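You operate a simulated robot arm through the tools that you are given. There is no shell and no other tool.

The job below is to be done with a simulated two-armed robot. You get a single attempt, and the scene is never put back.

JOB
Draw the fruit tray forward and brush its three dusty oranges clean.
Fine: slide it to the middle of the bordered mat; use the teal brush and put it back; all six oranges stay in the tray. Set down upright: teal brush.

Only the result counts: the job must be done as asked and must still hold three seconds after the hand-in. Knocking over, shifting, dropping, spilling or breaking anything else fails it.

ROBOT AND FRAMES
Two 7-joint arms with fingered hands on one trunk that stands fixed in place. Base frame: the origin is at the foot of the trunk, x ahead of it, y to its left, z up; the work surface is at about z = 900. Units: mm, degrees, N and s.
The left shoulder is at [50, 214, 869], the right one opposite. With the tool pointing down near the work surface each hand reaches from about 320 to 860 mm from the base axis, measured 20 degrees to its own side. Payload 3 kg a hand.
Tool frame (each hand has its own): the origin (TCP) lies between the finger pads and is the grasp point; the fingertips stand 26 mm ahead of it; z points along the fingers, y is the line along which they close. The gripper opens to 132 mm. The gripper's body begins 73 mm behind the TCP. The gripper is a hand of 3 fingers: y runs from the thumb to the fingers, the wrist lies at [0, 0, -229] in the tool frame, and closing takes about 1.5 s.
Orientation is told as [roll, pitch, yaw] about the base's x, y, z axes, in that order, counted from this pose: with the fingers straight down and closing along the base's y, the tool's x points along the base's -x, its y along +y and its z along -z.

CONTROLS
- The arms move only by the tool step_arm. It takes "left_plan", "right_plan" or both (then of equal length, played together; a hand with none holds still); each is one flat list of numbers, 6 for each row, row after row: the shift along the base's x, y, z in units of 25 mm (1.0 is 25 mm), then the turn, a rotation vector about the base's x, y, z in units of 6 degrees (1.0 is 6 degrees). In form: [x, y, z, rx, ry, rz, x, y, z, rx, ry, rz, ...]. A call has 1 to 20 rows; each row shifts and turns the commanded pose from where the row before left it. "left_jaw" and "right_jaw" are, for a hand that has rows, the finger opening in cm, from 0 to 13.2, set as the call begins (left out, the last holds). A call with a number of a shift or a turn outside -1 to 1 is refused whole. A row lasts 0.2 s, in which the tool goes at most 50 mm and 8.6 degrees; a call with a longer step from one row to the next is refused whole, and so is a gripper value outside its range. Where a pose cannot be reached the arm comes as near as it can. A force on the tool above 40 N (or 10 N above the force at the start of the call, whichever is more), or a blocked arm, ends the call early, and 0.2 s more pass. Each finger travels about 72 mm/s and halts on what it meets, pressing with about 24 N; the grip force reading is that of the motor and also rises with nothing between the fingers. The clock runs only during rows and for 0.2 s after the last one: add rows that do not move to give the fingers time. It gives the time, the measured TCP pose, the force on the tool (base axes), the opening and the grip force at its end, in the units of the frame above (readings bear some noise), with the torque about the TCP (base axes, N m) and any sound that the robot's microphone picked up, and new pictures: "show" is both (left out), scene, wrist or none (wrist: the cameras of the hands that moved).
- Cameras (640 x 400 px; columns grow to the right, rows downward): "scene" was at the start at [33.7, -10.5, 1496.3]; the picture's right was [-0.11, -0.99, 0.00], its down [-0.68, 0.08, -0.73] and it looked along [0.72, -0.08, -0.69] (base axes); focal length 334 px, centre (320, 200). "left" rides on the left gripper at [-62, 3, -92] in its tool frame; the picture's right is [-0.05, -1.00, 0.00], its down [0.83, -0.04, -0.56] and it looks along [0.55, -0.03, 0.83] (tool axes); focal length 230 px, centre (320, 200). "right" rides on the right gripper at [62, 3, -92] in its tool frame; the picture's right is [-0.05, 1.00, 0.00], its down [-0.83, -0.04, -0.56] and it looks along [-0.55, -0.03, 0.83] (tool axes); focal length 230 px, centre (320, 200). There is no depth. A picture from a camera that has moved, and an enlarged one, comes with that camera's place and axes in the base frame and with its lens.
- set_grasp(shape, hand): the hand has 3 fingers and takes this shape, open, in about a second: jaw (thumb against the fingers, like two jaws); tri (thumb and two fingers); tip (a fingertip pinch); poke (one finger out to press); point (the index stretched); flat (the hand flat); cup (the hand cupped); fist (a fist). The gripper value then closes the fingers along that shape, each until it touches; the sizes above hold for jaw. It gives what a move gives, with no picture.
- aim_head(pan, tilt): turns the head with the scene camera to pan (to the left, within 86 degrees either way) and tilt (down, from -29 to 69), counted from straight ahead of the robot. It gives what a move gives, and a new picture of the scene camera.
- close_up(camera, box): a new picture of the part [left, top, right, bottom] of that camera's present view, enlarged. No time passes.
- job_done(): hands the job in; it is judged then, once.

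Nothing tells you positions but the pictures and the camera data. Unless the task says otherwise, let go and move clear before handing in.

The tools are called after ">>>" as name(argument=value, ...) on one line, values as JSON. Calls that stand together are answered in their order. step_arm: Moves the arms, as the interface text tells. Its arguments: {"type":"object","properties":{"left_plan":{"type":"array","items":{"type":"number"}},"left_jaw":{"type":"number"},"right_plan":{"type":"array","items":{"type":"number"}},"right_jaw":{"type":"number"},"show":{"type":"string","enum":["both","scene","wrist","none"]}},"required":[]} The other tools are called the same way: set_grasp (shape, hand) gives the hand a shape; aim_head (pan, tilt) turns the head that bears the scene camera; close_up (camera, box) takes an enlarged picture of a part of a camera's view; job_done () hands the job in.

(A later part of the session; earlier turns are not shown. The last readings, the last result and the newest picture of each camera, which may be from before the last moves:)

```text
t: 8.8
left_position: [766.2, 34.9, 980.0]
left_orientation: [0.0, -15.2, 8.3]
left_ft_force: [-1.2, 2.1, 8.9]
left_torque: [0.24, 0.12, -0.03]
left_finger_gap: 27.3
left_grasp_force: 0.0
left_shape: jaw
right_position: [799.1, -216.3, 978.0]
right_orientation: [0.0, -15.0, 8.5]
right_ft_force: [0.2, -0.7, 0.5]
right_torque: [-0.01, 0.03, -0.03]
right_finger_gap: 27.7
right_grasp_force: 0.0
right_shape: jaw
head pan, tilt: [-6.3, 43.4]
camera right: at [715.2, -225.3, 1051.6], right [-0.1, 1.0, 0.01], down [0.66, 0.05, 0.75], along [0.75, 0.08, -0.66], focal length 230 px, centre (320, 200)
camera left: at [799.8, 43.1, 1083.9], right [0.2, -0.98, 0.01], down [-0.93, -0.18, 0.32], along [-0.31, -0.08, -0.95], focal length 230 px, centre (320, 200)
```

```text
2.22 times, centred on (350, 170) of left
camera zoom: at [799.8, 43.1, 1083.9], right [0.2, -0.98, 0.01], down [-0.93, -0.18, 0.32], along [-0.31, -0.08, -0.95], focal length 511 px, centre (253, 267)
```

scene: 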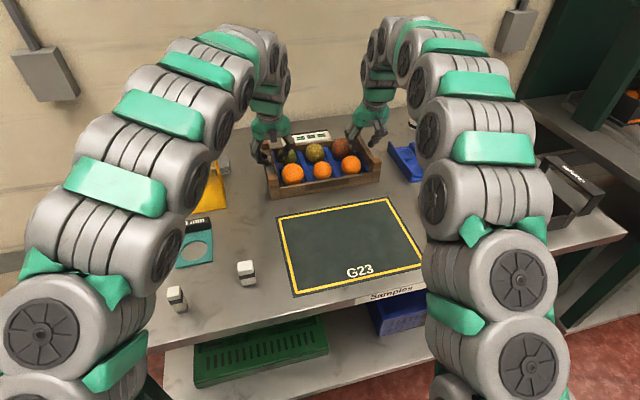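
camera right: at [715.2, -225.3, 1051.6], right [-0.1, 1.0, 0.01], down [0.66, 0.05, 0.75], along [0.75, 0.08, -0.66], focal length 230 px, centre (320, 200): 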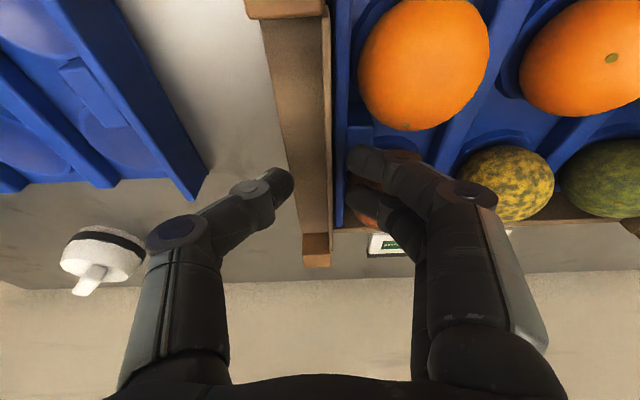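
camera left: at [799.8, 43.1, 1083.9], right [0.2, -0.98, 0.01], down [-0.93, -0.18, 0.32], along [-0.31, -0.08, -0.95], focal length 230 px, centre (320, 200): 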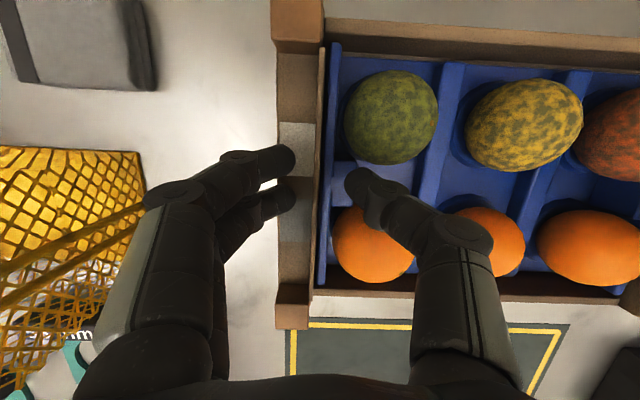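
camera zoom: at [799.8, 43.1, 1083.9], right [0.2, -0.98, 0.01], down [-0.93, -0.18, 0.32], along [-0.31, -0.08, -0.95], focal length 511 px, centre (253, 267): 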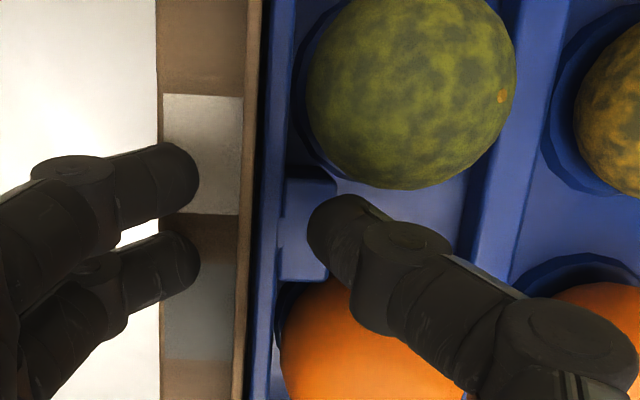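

The left fingertips are lightly touching the notch surface (about 9 N, at their outer side). I'll lift that hand 3 mm and close it on its board.

>>> step_arm(left_plan=[0, 0, 0.14, 0, 0, 0], show="none")

>>> step_arm(left_plan=[0, 0, 0, 0, 0, 0, 0, 0, 0, 0, 0, 0, 0, 0, 0, 0, 0, 0, 0, 0, 0, 0, 0, 0], left_jaw=0)

>>> close_up(camera="scene", box=[240, 100, 400, 200])

>>> close_up(camera="left", box=[220, 80, 480, 260])

```text
t: 9.2
left_position: [764.8, 34.6, 982.6]
left_orientation: [0.0, -15.0, 8.3]
left_ft_force: [0.1, -0.1, -0.3]
left_torque: [0.03, -0.03, 0.02]
left_finger_gap: 26.5
left_grasp_force: 0.2
left_shape: jaw
right_position: [798.4, -216.5, 978.7]
right_orientation: [0.1, -14.9, 8.5]
right_ft_force: [-0.3, 0.3, 0.0]
right_torque: [0.03, 0.02, 0.0]
right_finger_gap: 27.4
right_grasp_force: 0.1
right_shape: jaw
head pan, tilt: [-6.3, 43.4]
```

```text
t: 10.2
left_position: [765.0, 34.1, 982.5]
left_orientation: [0.1, -15.1, 8.3]
left_ft_force: [0.2, -0.1, -0.1]
left_torque: [0.02, 0.0, -0.01]
left_finger_gap: 0.0
left_grasp_force: 23.9
left_shape: jaw
right_position: [798.5, -216.0, 979.3]
right_orientation: [0.0, -15.1, 8.3]
right_ft_force: [-0.4, -0.7, -0.4]
right_torque: [0.0, 0.02, 0.01]
right_finger_gap: 27.6
right_grasp_force: 0.1
right_shape: jaw
head pan, tilt: [-6.3, 43.4]
camera left: at [799.5, 42.5, 1086.3], right [0.2, -0.98, 0.01], down [-0.93, -0.18, 0.32], along [-0.31, -0.08, -0.95], focal length 230 px, centre (320, 200)
```

scene: 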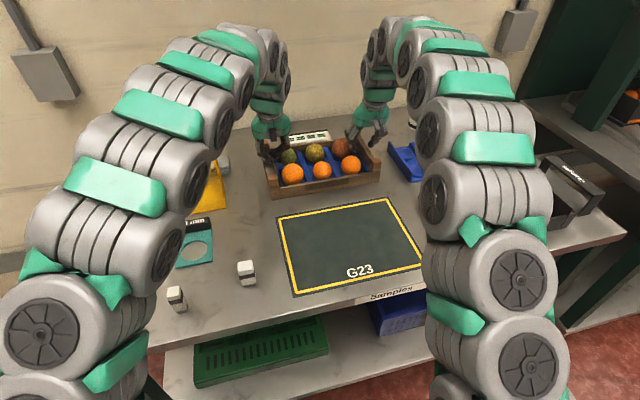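
left: 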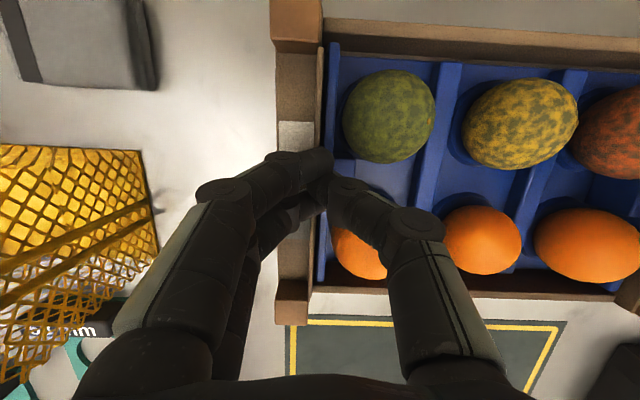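

```text
4.00 times, centred on (320, 150) of scene
camera zoom: at [33.7, -10.5, 1496.3], right [-0.11, -0.99, 0.0], down [-0.68, 0.08, -0.73], along [0.72, -0.08, -0.69], focal length 1336 px, centre (320, 400)
```

zoom: 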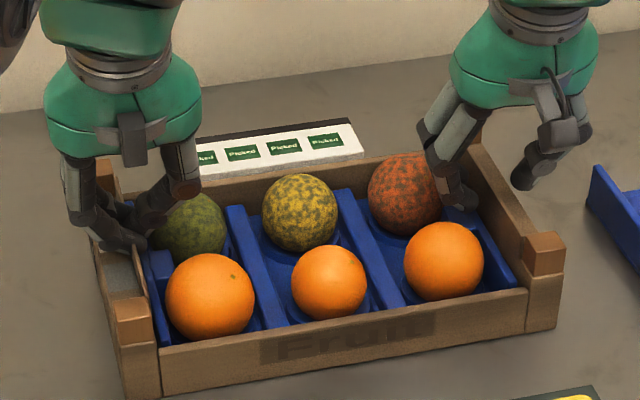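

```text
2.22 times, centred on (350, 170) of left
camera zoom: at [799.5, 42.5, 1086.3], right [0.2, -0.98, 0.01], down [-0.93, -0.18, 0.32], along [-0.31, -0.08, -0.95], focal length 511 px, centre (253, 267)
```

zoom: 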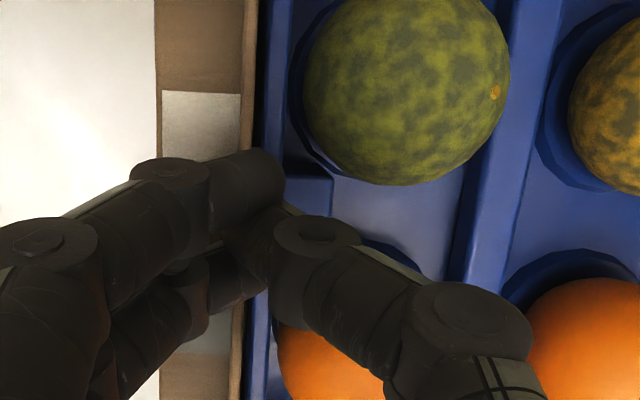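

The left jaw closed to 0 mm, so it caught nothing and the tips are probably above the board edge. I'll feel downward gently to learn the true heights.

>>> step_arm(left_plan=[0, 0, -0.08, 0, 0, 0, 0, 0, 0, 0, 0, 0], show="none")

>>> step_arm(left_plan=[0, 0, -0.08, 0, 0, 0, 0, 0, 0, 0, 0, 0], show="none")

>>> step_arm(left_plan=[0, 0, -0.08, 0, 0, 0, 0, 0, 0, 0, 0, 0], show="none")

```text
t: 10.8
left_position: [766.1, 34.9, 979.7]
left_orientation: [0.0, -14.9, 8.4]
left_ft_force: [0.4, -0.3, 0.6]
left_torque: [-0.03, -0.01, 0.0]
left_finger_gap: 0.0
left_grasp_force: 24.0
left_shape: jaw
right_position: [798.7, -216.9, 978.7]
right_orientation: [0.1, -15.0, 8.4]
right_ft_force: [0.4, 0.4, 0.4]
right_torque: [0.02, 0.03, 0.01]
right_finger_gap: 27.5
right_grasp_force: 0.1
right_shape: jaw
head pan, tilt: [-6.3, 43.4]
```

```text
t: 11.4
left_position: [763.7, 34.8, 977.5]
left_orientation: [-0.1, -14.9, 8.4]
left_ft_force: [0.3, 0.2, 2.7]
left_torque: [0.01, 0.0, 0.01]
left_finger_gap: 0.0
left_grasp_force: 23.7
left_shape: jaw
right_position: [798.5, -217.2, 977.5]
right_orientation: [0.0, -15.0, 8.6]
right_ft_force: [0.1, -0.3, 0.1]
right_torque: [0.02, 0.03, -0.03]
right_finger_gap: 27.4
right_grasp_force: 0.0
right_shape: jaw
head pan, tilt: [-6.3, 43.4]
```

```text
t: 12.0
left_position: [764.6, 35.3, 976.8]
left_orientation: [0.0, -15.0, 8.4]
left_ft_force: [0.3, -0.3, 7.7]
left_torque: [0.0, 0.02, -0.01]
left_finger_gap: 0.0
left_grasp_force: 24.0
left_shape: jaw
right_position: [798.5, -217.8, 977.8]
right_orientation: [0.1, -15.0, 8.4]
right_ft_force: [-0.8, -0.3, 0.0]
right_torque: [0.0, -0.03, 0.0]
right_finger_gap: 27.7
right_grasp_force: 0.1
right_shape: jaw
head pan, tilt: [-6.3, 43.4]
```

Both open and closed contacts put the end-wall top at about z 949, and the thin board offers nothing solid above it. I'll switch to hooking: closed fingertips inside each notch, pulled back against the front posts.

>>> step_arm(left_plan=[0, 0, 0.35, 0, 0, 0, -0.02, 0.16, 0, 0, 0, 0, 0, 0, 0, 0, 0, 0, 0, 0, 0, 0, 0, 0], right_plan=[0, 0, 0.35, 0, 0, 0, 0.07, -0.48, 0, 0, 0, 0, 0, 0, 0, 0, 0, 0, 0, 0, 0, 0, 0, 0], left_jaw=0, right_jaw=0, show="none")

>>> step_arm(left_plan=[-0.25, -0.037, 0.04, -0.122, 0.824, 0, -0.25, -0.037, 0.04, -0.122, 0.824, 0, -0.25, -0.037, 0.04, -0.122, 0.824, 0], right_plan=[-0.25, -0.037, 0.04, -0.122, 0.824, 0, -0.25, -0.037, 0.04, -0.122, 0.824, 0, -0.25, -0.037, 0.04, -0.122, 0.824, 0])

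>>> close_up(camera="scene", box=[240, 110, 400, 210])

>>> close_up(camera="left", box=[220, 80, 420, 260])

>>> close_up(camera="right", box=[220, 80, 420, 260])

```text
t: 13.0
left_position: [763.6, 39.0, 985.2]
left_orientation: [-0.1, -14.9, 8.5]
left_ft_force: [1.0, 0.5, 0.3]
left_torque: [0.01, 0.0, -0.02]
left_finger_gap: 0.1
left_grasp_force: 24.0
left_shape: jaw
right_position: [799.8, -228.7, 986.4]
right_orientation: [0.0, -15.0, 8.4]
right_ft_force: [0.4, 0.5, 0.8]
right_torque: [-0.04, -0.01, 0.01]
right_finger_gap: 0.1
right_grasp_force: 23.9
right_shape: jaw
head pan, tilt: [-6.3, 43.4]
```

```text
t: 13.8
left_position: [746.6, 36.5, 988.6]
left_orientation: [0.0, 0.0, 8.4]
left_ft_force: [-0.5, 0.0, -0.2]
left_torque: [-0.01, -0.01, 0.02]
left_finger_gap: 0.0
left_grasp_force: 24.0
left_shape: jaw
right_position: [781.8, -230.2, 989.4]
right_orientation: [0.0, 0.2, 8.4]
right_ft_force: [-0.1, 0.0, 0.3]
right_torque: [0.02, 0.02, -0.04]
right_finger_gap: 0.1
right_grasp_force: 23.9
right_shape: jaw
head pan, tilt: [-6.3, 43.4]
camera right: at [720.2, -236.1, 1081.8], right [-0.1, 1.0, 0.0], down [0.83, 0.08, 0.55], along [0.55, 0.05, -0.83], focal length 230 px, centre (320, 200)
camera left: at [806.0, 47.5, 1079.7], right [0.2, -0.98, 0.0], down [-0.82, -0.16, 0.56], along [-0.54, -0.11, -0.83], focal length 230 px, centre (320, 200)
```

scene: 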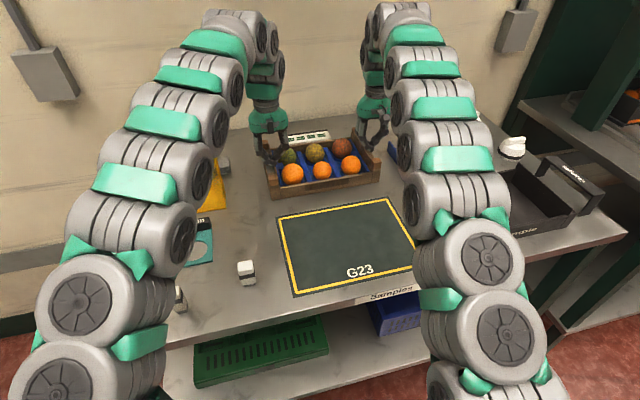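
right: 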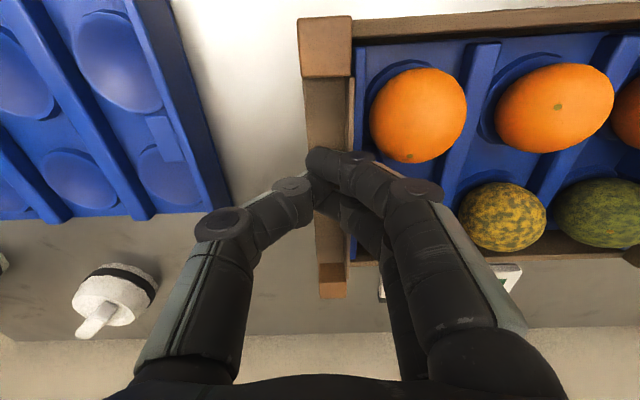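
left: 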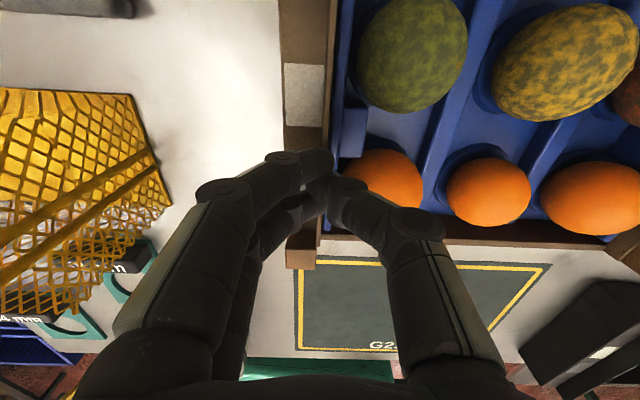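

```text
4.00 times, centred on (320, 160) of scene
camera zoom: at [33.8, -10.5, 1496.3], right [-0.11, -0.99, 0.0], down [-0.68, 0.07, -0.73], along [0.72, -0.08, -0.69], focal length 1336 px, centre (320, 360)
```

zoom: 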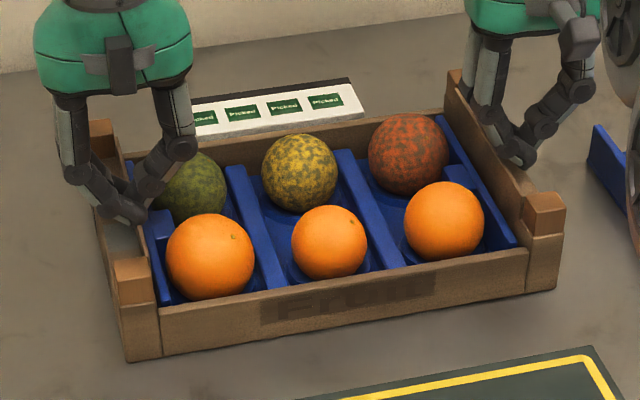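

```text
2.22 times, centred on (320, 170) of left
camera zoom: at [806.0, 47.5, 1079.7], right [0.2, -0.98, 0.0], down [-0.82, -0.16, 0.56], along [-0.54, -0.11, -0.83], focal length 511 px, centre (320, 267)
```

zoom: 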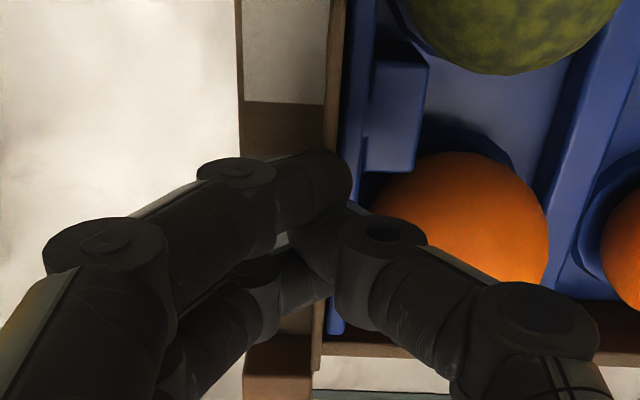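

```text
2.22 times, centred on (320, 170) of right
camera zoom: at [720.2, -236.1, 1081.8], right [-0.1, 1.0, 0.0], down [0.83, 0.08, 0.55], along [0.55, 0.05, -0.83], focal length 511 px, centre (320, 267)
```

zoom: 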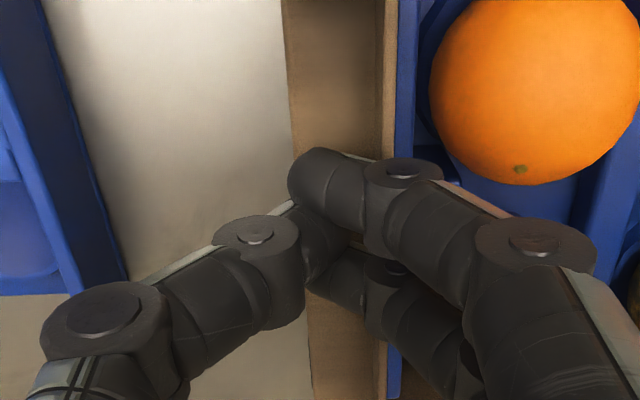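

The fingertips are over the notches. I'll shift the left hand 8 mm outward so its front finger sits squarely behind the post, then lower both to just above the wall tops.

>>> step_arm(left_plan=[-0.048, 0.316, 0, 0, 0, 0, 0, 0, -0.22, 0, 0, 0, 0, 0, -0.22, 0, 0, 0, 0, 0, 0, 0, 0, 0], right_plan=[0, 0, 0, 0, 0, 0, 0, 0, -0.24, 0, 0, 0, 0, 0, -0.24, 0, 0, 0, 0, 0, 0, 0, 0, 0])

>>> close_up(camera="scene", box=[240, 110, 400, 210])

>>> close_up(camera="left", box=[220, 80, 420, 260])

>>> close_up(camera="right", box=[220, 0, 420, 260])

```text
t: 14.8
left_position: [744.2, 44.8, 977.6]
left_orientation: [-0.1, 0.0, 8.3]
left_ft_force: [-0.1, 0.6, 0.5]
left_torque: [0.03, -0.03, 0.01]
left_finger_gap: 0.0
left_grasp_force: 24.3
left_shape: jaw
right_position: [780.9, -231.3, 977.2]
right_orientation: [0.1, 0.1, 8.5]
right_ft_force: [0.6, -0.2, 0.0]
right_torque: [0.01, 0.0, -0.01]
right_finger_gap: 0.1
right_grasp_force: 23.9
right_shape: jaw
head pan, tilt: [-6.3, 43.4]
camera right: at [719.6, -237.1, 1070.2], right [-0.09, 1.0, 0.0], down [0.83, 0.08, 0.55], along [0.55, 0.05, -0.83], focal length 230 px, centre (320, 200)
camera left: at [805.0, 55.3, 1068.5], right [0.2, -0.98, 0.0], down [-0.82, -0.16, 0.56], along [-0.54, -0.11, -0.83], focal length 230 px, centre (320, 200)
```

scene: 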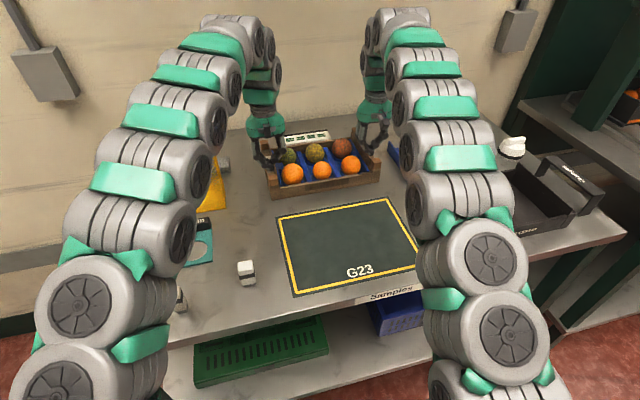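
right: 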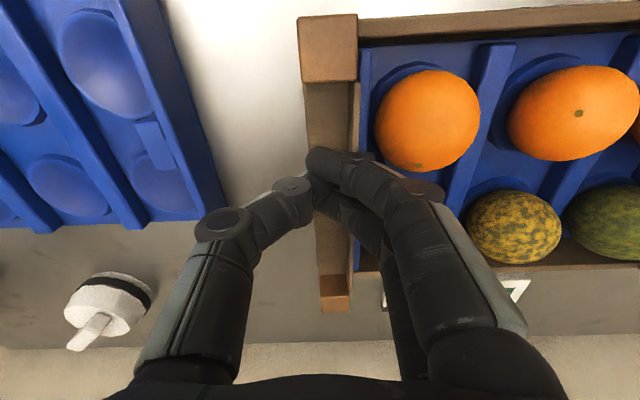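
left: 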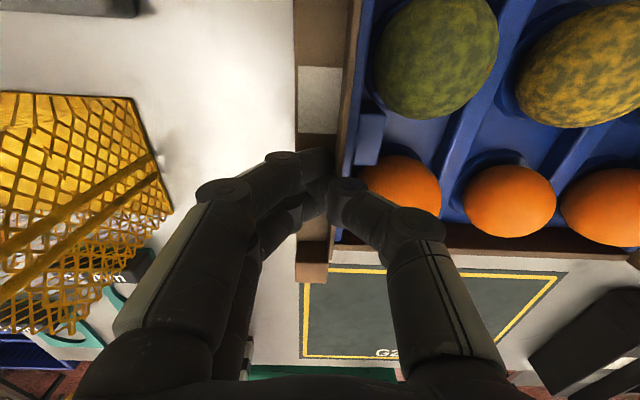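

```text
4.00 times, centred on (320, 160) of scene
camera zoom: at [33.7, -10.5, 1496.3], right [-0.11, -0.99, 0.0], down [-0.68, 0.08, -0.73], along [0.72, -0.08, -0.69], focal length 1336 px, centre (320, 360)
```

zoom: 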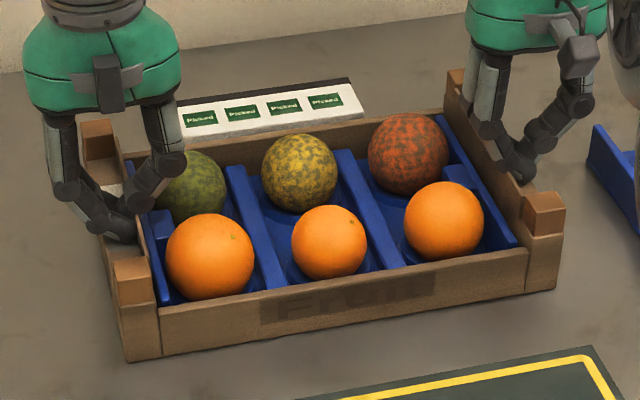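

```text
2.22 times, centred on (320, 170) of left
camera zoom: at [805.0, 55.3, 1068.5], right [0.2, -0.98, 0.0], down [-0.82, -0.16, 0.56], along [-0.54, -0.11, -0.83], focal length 511 px, centre (320, 267)
```

zoom: 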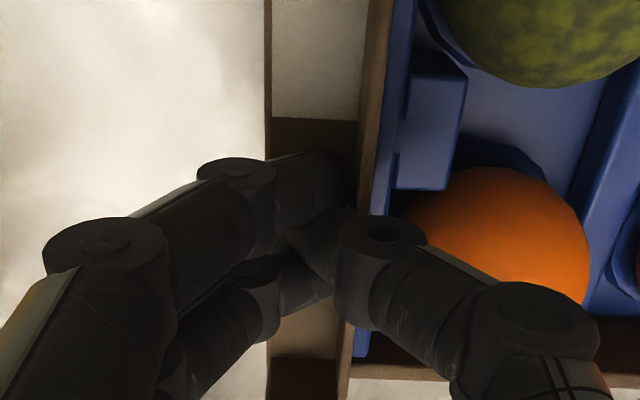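

```text
1.54 times, centred on (320, 130) of right
camera zoom: at [719.6, -237.1, 1070.2], right [-0.09, 1.0, 0.0], down [0.83, 0.08, 0.55], along [0.55, 0.05, -0.83], focal length 354 px, centre (320, 308)
```

zoom: 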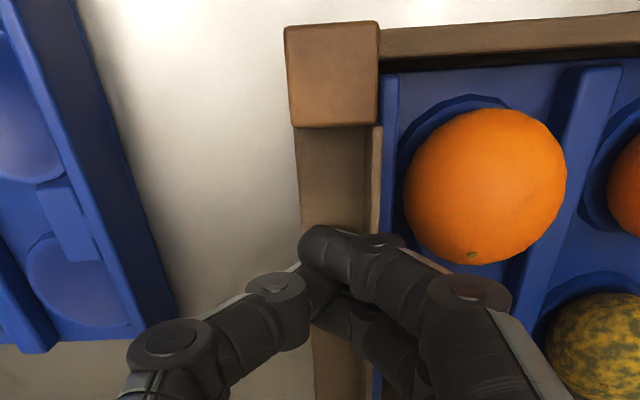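

Both hands are in the notches with no contact force. I'll pull back in small steps until each front finger meets its post.

>>> step_arm(left_plan=[-0.198, -0.029, 0, 0, 0, 0, -0.198, -0.029, 0, 0, 0, 0, 0, 0, 0, 0, 0, 0], right_plan=[-0.198, -0.029, 0, 0, 0, 0, -0.198, -0.029, 0, 0, 0, 0, 0, 0, 0, 0, 0, 0], show="none")

>>> step_arm(left_plan=[-0.198, -0.029, 0, 0, 0, 0, 0, 0, 0, 0, 0, 0], right_plan=[-0.198, -0.029, 0, 0, 0, 0, 0, 0, 0, 0, 0, 0], show="none")

>>> step_arm(left_plan=[-0.198, -0.029, 0, 0, 0, 0, 0, 0, 0, 0, 0, 0], right_plan=[-0.198, -0.029, 0, 0, 0, 0, 0, 0, 0, 0, 0, 0])

>>> close_up(camera="scene", box=[240, 110, 400, 210])

```text
t: 15.6
left_position: [734.7, 42.2, 977.3]
left_orientation: [0.0, 0.0, 8.4]
left_ft_force: [0.7, -0.3, 0.4]
left_torque: [-0.03, 0.0, 0.02]
left_finger_gap: 0.0
left_grasp_force: 24.2
left_shape: jaw
right_position: [771.5, -233.5, 978.2]
right_orientation: [0.0, -0.1, 8.4]
right_ft_force: [-0.6, -0.6, -0.1]
right_torque: [-0.03, -0.01, -0.02]
right_finger_gap: 0.2
right_grasp_force: 23.6
right_shape: jaw
head pan, tilt: [-6.3, 43.4]
```

```text
t: 16.2
left_position: [729.5, 41.5, 977.0]
left_orientation: [0.0, 0.1, 8.5]
left_ft_force: [0.5, -0.2, 0.3]
left_torque: [-0.01, -0.04, 0.02]
left_finger_gap: 0.3
left_grasp_force: 23.6
left_shape: jaw
right_position: [767.7, -233.9, 977.1]
right_orientation: [0.0, -0.1, 8.4]
right_ft_force: [0.6, -0.7, 0.0]
right_torque: [0.0, -0.01, -0.01]
right_finger_gap: 0.0
right_grasp_force: 23.9
right_shape: jaw
head pan, tilt: [-6.3, 43.4]
```

```text
t: 16.8
left_position: [724.8, 39.9, 976.9]
left_orientation: [-0.1, 0.0, 8.3]
left_ft_force: [-0.2, -0.3, 0.7]
left_torque: [-0.02, -0.01, -0.03]
left_finger_gap: 0.2
left_grasp_force: 24.2
left_shape: jaw
right_position: [761.0, -234.0, 978.1]
right_orientation: [0.0, 0.1, 8.3]
right_ft_force: [-0.6, 0.1, -0.4]
right_torque: [-0.02, 0.02, 0.02]
right_finger_gap: 0.0
right_grasp_force: 24.0
right_shape: jaw
head pan, tilt: [-6.3, 43.4]
camera right: at [699.7, -239.7, 1069.7], right [-0.09, 1.0, 0.0], down [0.83, 0.08, 0.55], along [0.55, 0.05, -0.83], focal length 230 px, centre (320, 200)
camera left: at [784.7, 52.2, 1068.5], right [0.2, -0.98, 0.0], down [-0.82, -0.16, 0.56], along [-0.54, -0.11, -0.83], focal length 230 px, centre (320, 200)
```

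scene: 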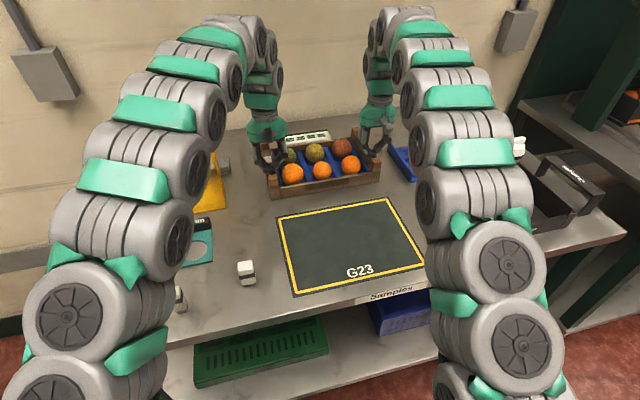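
right: 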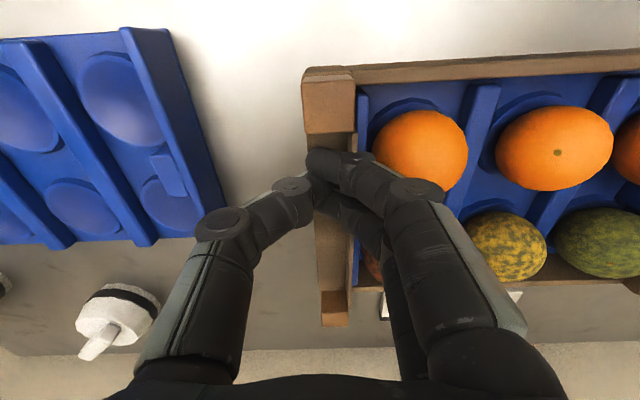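
left: 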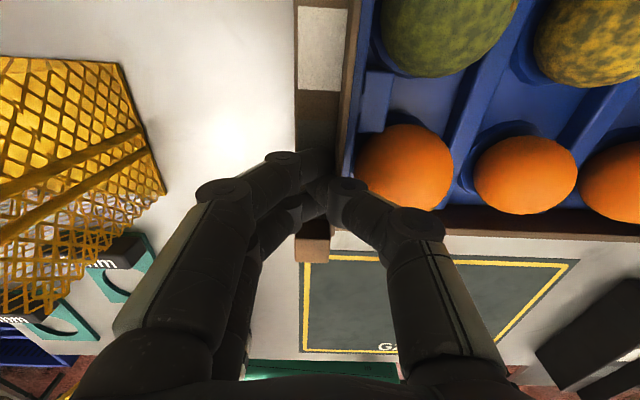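

```text
4.00 times, centred on (320, 160) of scene
camera zoom: at [33.7, -10.5, 1496.3], right [-0.11, -0.99, 0.0], down [-0.68, 0.08, -0.73], along [0.72, -0.08, -0.69], focal length 1336 px, centre (320, 360)
```

zoom: 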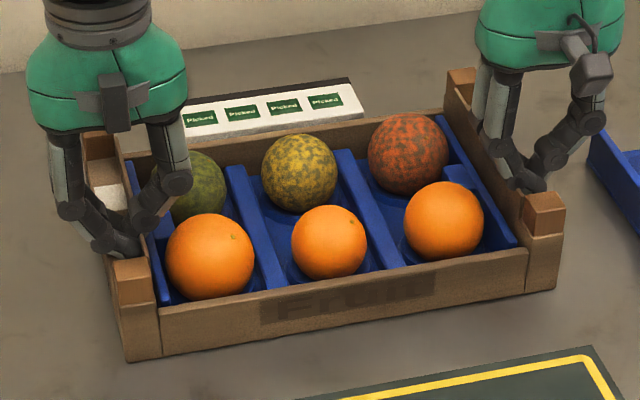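

Both hands are close behind the posts now with no contact yet. I'll carry on in 3 mm steps.

>>> step_arm(left_plan=[-0.119, -0.0175, 0, 0, 0, 0, 0, 0, 0, 0, 0, 0], right_plan=[-0.119, -0.0175, 0, 0, 0, 0, 0, 0, 0, 0, 0, 0], show="none")

>>> step_arm(left_plan=[-0.119, -0.0175, 0, 0, 0, 0, 0, 0, 0, 0, 0, 0], right_plan=[-0.119, -0.0175, 0, 0, 0, 0, 0, 0, 0, 0, 0, 0], show="none")

>>> step_arm(left_plan=[-0.119, -0.0175, 0, 0, 0, 0, 0, 0, 0, 0, 0, 0], right_plan=[-0.119, -0.0175, 0, 0, 0, 0, 0, 0, 0, 0, 0, 0], show="none")

```text
t: 17.4
left_position: [720.9, 40.5, 977.1]
left_orientation: [0.0, 0.0, 8.5]
left_ft_force: [1.2, -0.5, 4.1]
left_torque: [0.0, -0.05, 0.02]
left_finger_gap: 0.0
left_grasp_force: 24.1
left_shape: jaw
right_position: [758.0, -235.0, 978.9]
right_orientation: [0.0, 0.0, 8.4]
right_ft_force: [0.5, 0.2, -1.1]
right_torque: [-0.01, -0.01, 0.01]
right_finger_gap: 0.0
right_grasp_force: 23.9
right_shape: jaw
head pan, tilt: [-6.3, 43.4]
```

```text
t: 18.0
left_position: [718.7, 39.6, 976.7]
left_orientation: [0.0, 0.1, 8.4]
left_ft_force: [2.6, 0.3, 5.6]
left_torque: [0.04, -0.08, 0.01]
left_finger_gap: 0.2
left_grasp_force: 24.2
left_shape: jaw
right_position: [755.3, -234.9, 978.3]
right_orientation: [0.0, 0.0, 8.4]
right_ft_force: [1.0, 0.9, -0.1]
right_torque: [0.0, 0.01, 0.0]
right_finger_gap: 0.0
right_grasp_force: 24.9
right_shape: jaw
head pan, tilt: [-6.3, 43.4]
```

```text
t: 18.6
left_position: [714.3, 39.9, 977.1]
left_orientation: [-0.1, 0.0, 8.3]
left_ft_force: [2.3, 1.2, 4.9]
left_torque: [0.03, -0.08, 0.03]
left_finger_gap: 0.1
left_grasp_force: 23.5
left_shape: jaw
right_position: [753.2, -235.2, 978.6]
right_orientation: [0.0, -0.1, 8.5]
right_ft_force: [1.2, 0.4, -0.2]
right_torque: [0.01, -0.02, -0.01]
right_finger_gap: 0.1
right_grasp_force: 23.6
right_shape: jaw
head pan, tilt: [-6.3, 43.4]
```

>>> step_arm(left_plan=[0, 0, 0.06, 0, 0, 0, 0, 0, 0, 0, 0, 0])

>>> close_up(camera="scene", box=[250, 130, 300, 180])

>>> close_up(camera="scene", box=[340, 120, 390, 170])

>>> close_up(camera="right", box=[240, 60, 420, 240])

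>>> close_up(camera="left", box=[220, 80, 420, 280])

```text
t: 19.2
left_position: [715.8, 39.8, 978.1]
left_orientation: [-0.1, 0.0, 8.4]
left_ft_force: [-0.1, 0.2, 0.4]
left_torque: [0.01, -0.01, 0.02]
left_finger_gap: 0.0
left_grasp_force: 23.4
left_shape: jaw
right_position: [753.2, -234.8, 978.0]
right_orientation: [-0.1, -0.1, 8.4]
right_ft_force: [1.2, -0.4, 0.0]
right_torque: [0.01, -0.04, -0.03]
right_finger_gap: 0.0
right_grasp_force: 23.7
right_shape: jaw
head pan, tilt: [-6.3, 43.4]
camera left: at [775.6, 51.4, 1069.6], right [0.2, -0.98, 0.0], down [-0.81, -0.16, 0.56], along [-0.54, -0.11, -0.83], focal length 230 px, centre (320, 200)
```

scene: 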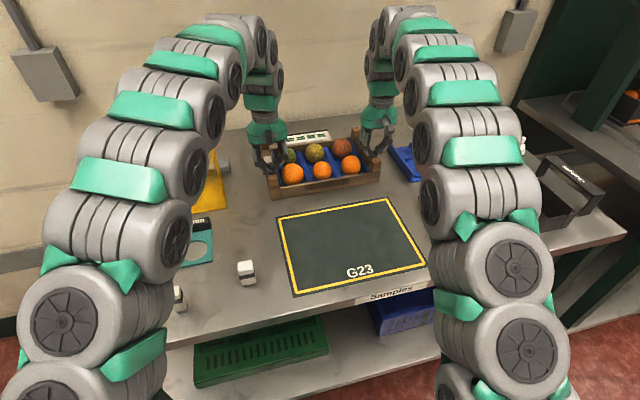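
left: 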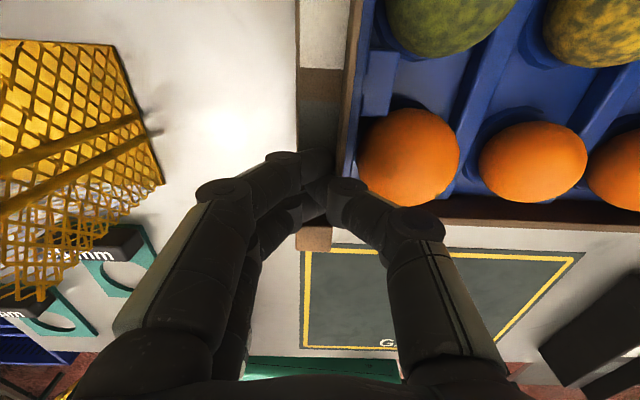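

```text
8.00 times, centred on (275, 155) of scene
camera zoom: at [33.7, -10.5, 1496.3], right [-0.11, -0.99, 0.0], down [-0.68, 0.08, -0.73], along [0.72, -0.08, -0.69], focal length 2672 px, centre (680, 560)
```

zoom: 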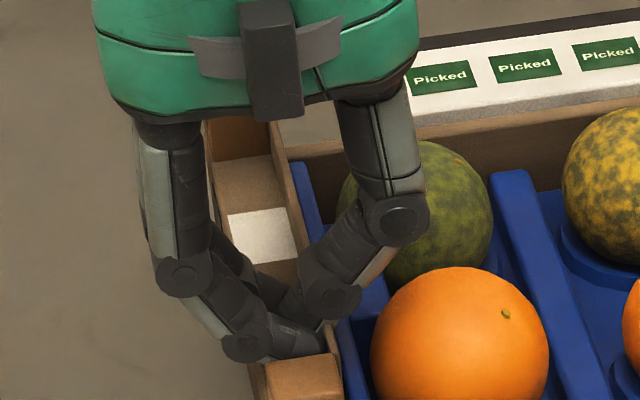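

```text
8.00 times, centred on (365, 145) of scene
camera zoom: at [33.7, -10.5, 1496.3], right [-0.11, -0.99, 0.0], down [-0.68, 0.08, -0.73], along [0.72, -0.08, -0.69], focal length 2672 px, centre (-40, 640)
```

zoom: 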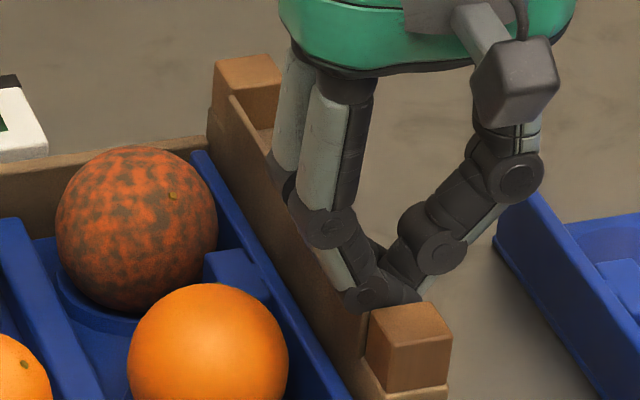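

```text
2.22 times, centred on (330, 150) of right
camera zoom: at [691.0, -240.9, 1070.4], right [-0.09, 1.0, 0.0], down [0.83, 0.08, 0.56], along [0.55, 0.05, -0.83], focal length 511 px, centre (298, 311)
```

zoom: 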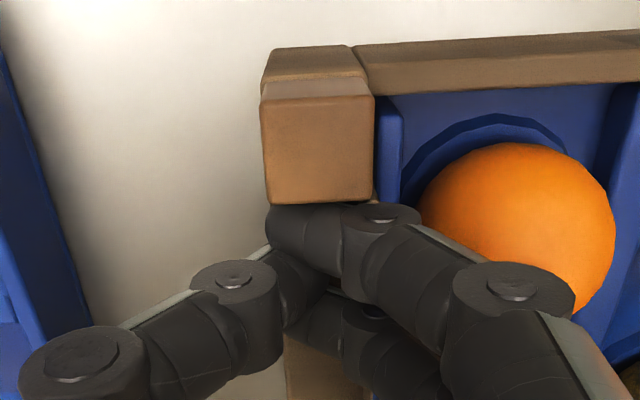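

```text
2.00 times, centred on (320, 180) of left
camera zoom: at [775.6, 51.4, 1069.6], right [0.2, -0.98, 0.0], down [-0.81, -0.16, 0.56], along [-0.54, -0.11, -0.83], focal length 460 px, centre (320, 240)
```

zoom: 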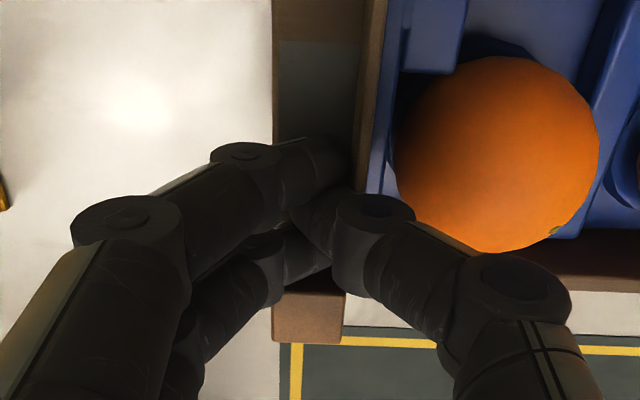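

The right finger is just touching its post and the left is nearly there. I'll step the left alone until it touches too.

>>> step_arm(left_plan=[-0.08, -0.012, 0, 0, 0, 0, 0, 0, 0, 0, 0, 0], show="none")

>>> step_arm(left_plan=[-0.08, -0.012, 0, 0, 0, 0, 0, 0, 0, 0, 0, 0], show="none")

>>> step_arm(left_plan=[-0.08, -0.012, 0, 0, 0, 0, 0, 0, 0, 0, 0, 0], show="none")

```text
t: 19.8
left_position: [713.5, 39.7, 976.8]
left_orientation: [0.0, -0.1, 8.3]
left_ft_force: [0.1, 0.4, -0.3]
left_torque: [0.05, 0.01, 0.0]
left_finger_gap: 0.0
left_grasp_force: 24.5
left_shape: jaw
right_position: [753.0, -236.0, 978.2]
right_orientation: [0.0, 0.0, 8.3]
right_ft_force: [-1.0, -1.0, -0.3]
right_torque: [0.01, -0.03, 0.0]
right_finger_gap: 0.0
right_grasp_force: 23.8
right_shape: jaw
head pan, tilt: [-6.3, 43.4]
```

```text
t: 20.4
left_position: [712.9, 38.3, 978.1]
left_orientation: [0.0, 0.0, 8.5]
left_ft_force: [0.5, 0.4, 0.4]
left_torque: [0.02, 0.02, -0.02]
left_finger_gap: 0.0
left_grasp_force: 23.9
left_shape: jaw
right_position: [753.3, -235.5, 977.6]
right_orientation: [0.0, 0.0, 8.4]
right_ft_force: [-0.3, -0.6, -0.7]
right_torque: [0.01, -0.01, 0.0]
right_finger_gap: 0.0
right_grasp_force: 24.4
right_shape: jaw
head pan, tilt: [-6.3, 43.4]
```

```text
t: 21.0
left_position: [709.5, 39.2, 978.3]
left_orientation: [0.0, 0.0, 8.3]
left_ft_force: [1.5, 0.6, -0.3]
left_torque: [0.01, -0.01, -0.03]
left_finger_gap: 0.1
left_grasp_force: 24.1
left_shape: jaw
right_position: [753.1, -234.3, 977.4]
right_orientation: [-0.1, 0.1, 8.4]
right_ft_force: [-0.2, 1.1, 0.3]
right_torque: [-0.03, 0.01, -0.02]
right_finger_gap: 0.1
right_grasp_force: 23.9
right_shape: jaw
head pan, tilt: [-6.3, 43.4]
```

>>> step_arm(left_plan=[-0.08, -0.012, 0, 0, 0, 0, 0, 0, 0, 0, 0, 0], right_plan=[-0.08, -0.012, 0, 0, 0, 0, 0, 0, 0, 0, 0, 0], show="none")

>>> step_arm(left_plan=[-0.08, -0.012, 0, 0, 0, 0, 0, 0, 0, 0, 0, 0], right_plan=[-0.08, -0.012, 0, 0, 0, 0, 0, 0, 0, 0, 0, 0], show="none")

>>> close_up(camera="scene", box=[240, 110, 400, 210])

>>> close_up(camera="scene", box=[250, 140, 300, 190])

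```text
t: 21.6
left_position: [708.7, 38.0, 978.7]
left_orientation: [0.0, 0.1, 8.4]
left_ft_force: [2.6, -0.2, 0.0]
left_torque: [0.01, -0.04, 0.01]
left_finger_gap: 0.2
left_grasp_force: 24.0
left_shape: jaw
right_position: [752.2, -235.1, 977.4]
right_orientation: [0.0, 0.0, 8.4]
right_ft_force: [1.1, -0.1, -0.1]
right_torque: [0.02, 0.0, 0.02]
right_finger_gap: 0.1
right_grasp_force: 24.0
right_shape: jaw
head pan, tilt: [-6.3, 43.4]
```

```text
t: 22.2
left_position: [705.3, 37.8, 978.2]
left_orientation: [0.0, 0.0, 8.4]
left_ft_force: [2.8, 0.8, 1.3]
left_torque: [-0.01, -0.03, 0.0]
left_finger_gap: 0.0
left_grasp_force: 24.1
left_shape: jaw
right_position: [749.5, -236.7, 978.6]
right_orientation: [0.0, 0.1, 8.5]
right_ft_force: [1.9, 0.1, 0.5]
right_torque: [0.03, -0.02, 0.0]
right_finger_gap: 0.3
right_grasp_force: 23.6
right_shape: jaw
head pan, tilt: [-6.3, 43.4]
```

```text
4.00 times, centred on (320, 160) of scene
camera zoom: at [33.8, -10.5, 1496.3], right [-0.11, -0.99, 0.0], down [-0.68, 0.07, -0.73], along [0.72, -0.08, -0.69], focal length 1336 px, centre (320, 360)
```

zoom: 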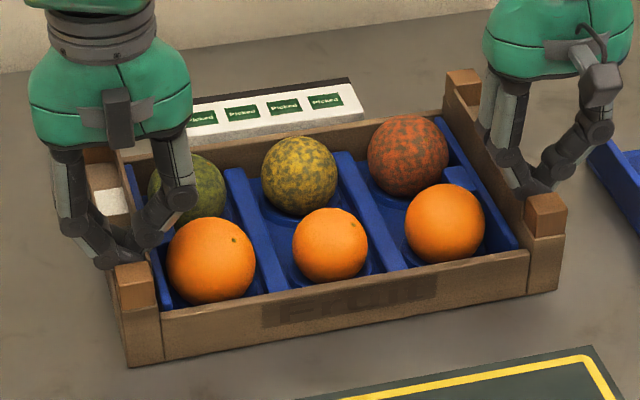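

```text
8.00 times, centred on (275, 165) of scene
camera zoom: at [33.8, -10.5, 1496.3], right [-0.11, -0.99, 0.0], down [-0.68, 0.07, -0.73], along [0.72, -0.08, -0.69], focal length 2672 px, centre (680, 480)
```

zoom: 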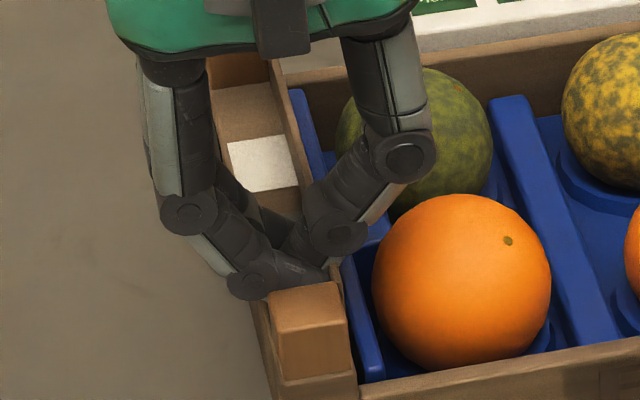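

Both fingers are engaged and the tray is already sliding with only 2–3 N per side. I'll draw it forward along its axis, first 120 mm.

>>> step_arm(left_plan=[-0.3957, -0.0584, 0, 0, 0, 0, -0.3957, -0.0584, 0, 0, 0, 0, -0.3957, -0.0584, 0, 0, 0, 0, -0.3957, -0.0584, 0, 0, 0, 0, -0.3957, -0.0584, 0, 0, 0, 0, -0.3957, -0.0584, 0, 0, 0, 0, -0.3957, -0.0584, 0, 0, 0, 0, -0.3957, -0.0584, 0, 0, 0, 0, -0.3957, -0.0584, 0, 0, 0, 0, -0.3957, -0.0584, 0, 0, 0, 0, -0.3957, -0.0584, 0, 0, 0, 0, -0.3957, -0.0584, 0, 0, 0, 0], right_plan=[-0.3957, -0.0584, 0, 0, 0, 0, -0.3957, -0.0584, 0, 0, 0, 0, -0.3957, -0.0584, 0, 0, 0, 0, -0.3957, -0.0584, 0, 0, 0, 0, -0.3957, -0.0584, 0, 0, 0, 0, -0.3957, -0.0584, 0, 0, 0, 0, -0.3957, -0.0584, 0, 0, 0, 0, -0.3957, -0.0584, 0, 0, 0, 0, -0.3957, -0.0584, 0, 0, 0, 0, -0.3957, -0.0584, 0, 0, 0, 0, -0.3957, -0.0584, 0, 0, 0, 0, -0.3957, -0.0584, 0, 0, 0, 0])

>>> close_up(camera="scene", box=[240, 130, 440, 255])

```text
t: 24.8
left_position: [587.2, 20.9, 977.9]
left_orientation: [0.0, 0.1, 8.4]
left_ft_force: [2.1, 0.2, 0.4]
left_torque: [-0.03, -0.03, -0.02]
left_finger_gap: 0.0
left_grasp_force: 23.9
left_shape: jaw
right_position: [630.1, -253.5, 977.0]
right_orientation: [0.0, 0.0, 8.3]
right_ft_force: [1.7, 0.1, 0.3]
right_torque: [-0.01, 0.03, 0.0]
right_finger_gap: 0.0
right_grasp_force: 23.4
right_shape: jaw
head pan, tilt: [-6.3, 43.4]
camera right: at [567.8, -259.6, 1070.0], right [-0.09, 1.0, 0.0], down [0.83, 0.08, 0.55], along [0.55, 0.05, -0.83], focal length 230 px, centre (320, 200)
camera left: at [647.2, 32.1, 1070.1], right [0.2, -0.98, 0.0], down [-0.82, -0.16, 0.56], along [-0.54, -0.11, -0.83], focal length 230 px, centre (320, 200)
```

scene: 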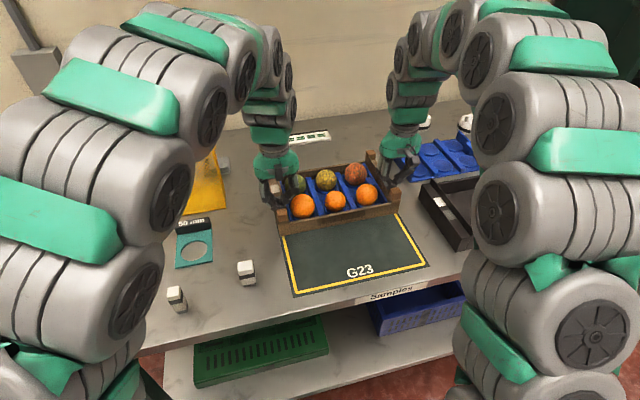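
right: 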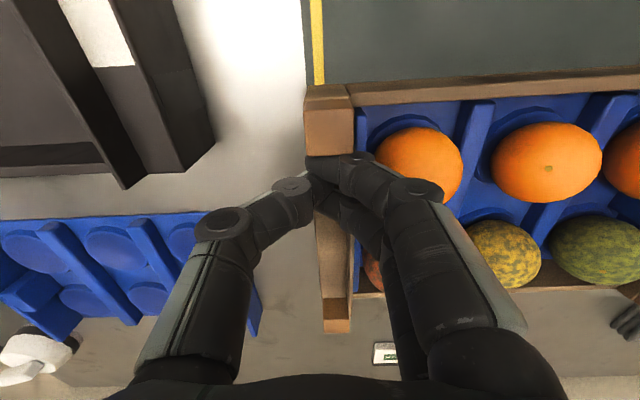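
left: 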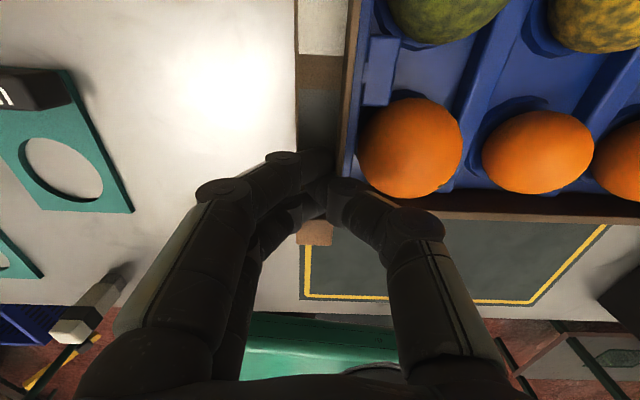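

```text
3.20 times, centred on (340, 192) of scene
camera zoom: at [33.7, -10.5, 1496.3], right [-0.11, -0.99, 0.0], down [-0.68, 0.08, -0.73], along [0.72, -0.08, -0.69], focal length 1069 px, centre (256, 224)
```

zoom: 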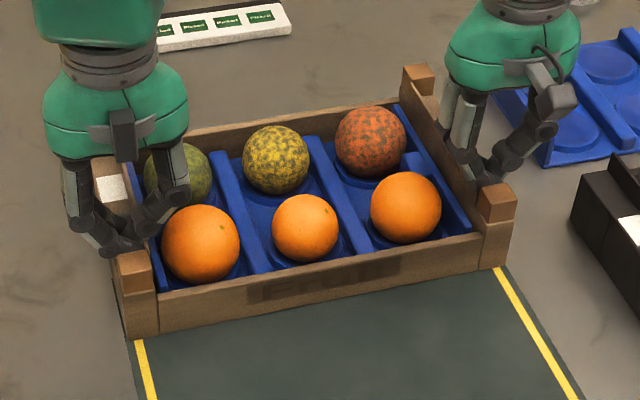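

The tray is sliding straight and the hands are clear of everything beside them. I'll draw another 115 mm and then measure against the mat border.

>>> step_arm(left_plan=[-0.379, -0.056, 0, 0, 0, 0, -0.379, -0.056, 0, 0, 0, 0, -0.379, -0.056, 0, 0, 0, 0, -0.379, -0.056, 0, 0, 0, 0, -0.379, -0.056, 0, 0, 0, 0, -0.379, -0.056, 0, 0, 0, 0, -0.379, -0.056, 0, 0, 0, 0, -0.379, -0.056, 0, 0, 0, 0, -0.379, -0.056, 0, 0, 0, 0, -0.379, -0.056, 0, 0, 0, 0, -0.379, -0.056, 0, 0, 0, 0, -0.379, -0.056, 0, 0, 0, 0], right_plan=[-0.379, -0.056, 0, 0, 0, 0, -0.379, -0.056, 0, 0, 0, 0, -0.379, -0.056, 0, 0, 0, 0, -0.379, -0.056, 0, 0, 0, 0, -0.379, -0.056, 0, 0, 0, 0, -0.379, -0.056, 0, 0, 0, 0, -0.379, -0.056, 0, 0, 0, 0, -0.379, -0.056, 0, 0, 0, 0, -0.379, -0.056, 0, 0, 0, 0, -0.379, -0.056, 0, 0, 0, 0, -0.379, -0.056, 0, 0, 0, 0, -0.379, -0.056, 0, 0, 0, 0])

>>> close_up(camera="scene", box=[260, 160, 460, 310])

```text
t: 27.4
left_position: [473.9, 4.8, 978.1]
left_orientation: [0.0, -0.1, 8.5]
left_ft_force: [1.6, -0.6, 0.4]
left_torque: [-0.02, -0.04, 0.0]
left_finger_gap: 0.0
left_grasp_force: 23.8
left_shape: jaw
right_position: [514.9, -270.5, 978.5]
right_orientation: [0.0, -0.1, 8.4]
right_ft_force: [0.6, 0.3, 0.6]
right_torque: [0.0, -0.01, 0.03]
right_finger_gap: 0.3
right_grasp_force: 24.1
right_shape: jaw
head pan, tilt: [-6.3, 43.4]
camera right: at [453.4, -276.4, 1069.9], right [-0.1, 1.0, 0.0], down [0.83, 0.08, 0.55], along [0.55, 0.05, -0.83], focal length 230 px, centre (320, 200)
camera left: at [532.8, 15.4, 1070.2], right [0.2, -0.98, 0.0], down [-0.82, -0.16, 0.55], along [-0.54, -0.11, -0.83], focal length 230 px, centre (320, 200)
```

scene: 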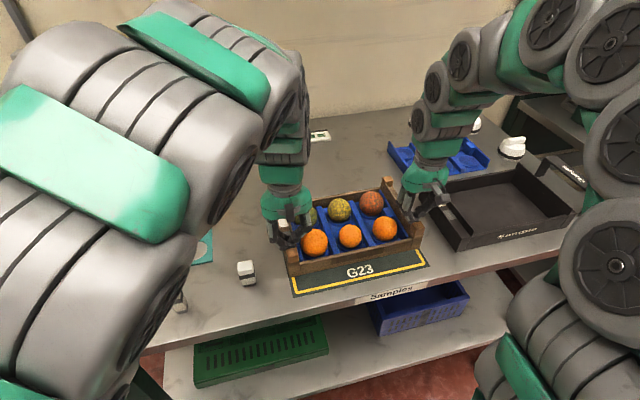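
right: 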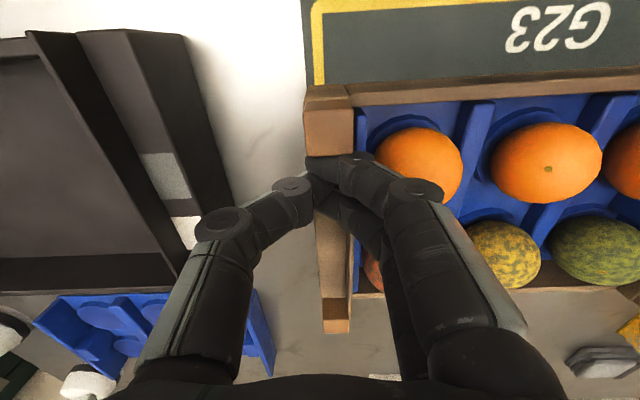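
left: 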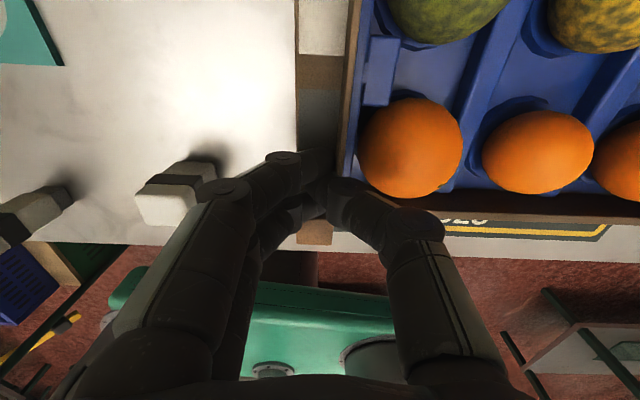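

```text
2.67 times, centred on (360, 235) of scene
camera zoom: at [33.7, -10.5, 1496.3], right [-0.11, -0.99, 0.0], down [-0.68, 0.08, -0.73], along [0.72, -0.08, -0.69], focal length 891 px, centre (213, 107)
```

zoom: 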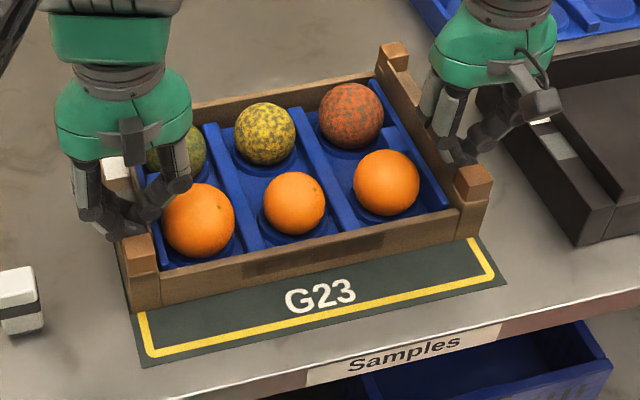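

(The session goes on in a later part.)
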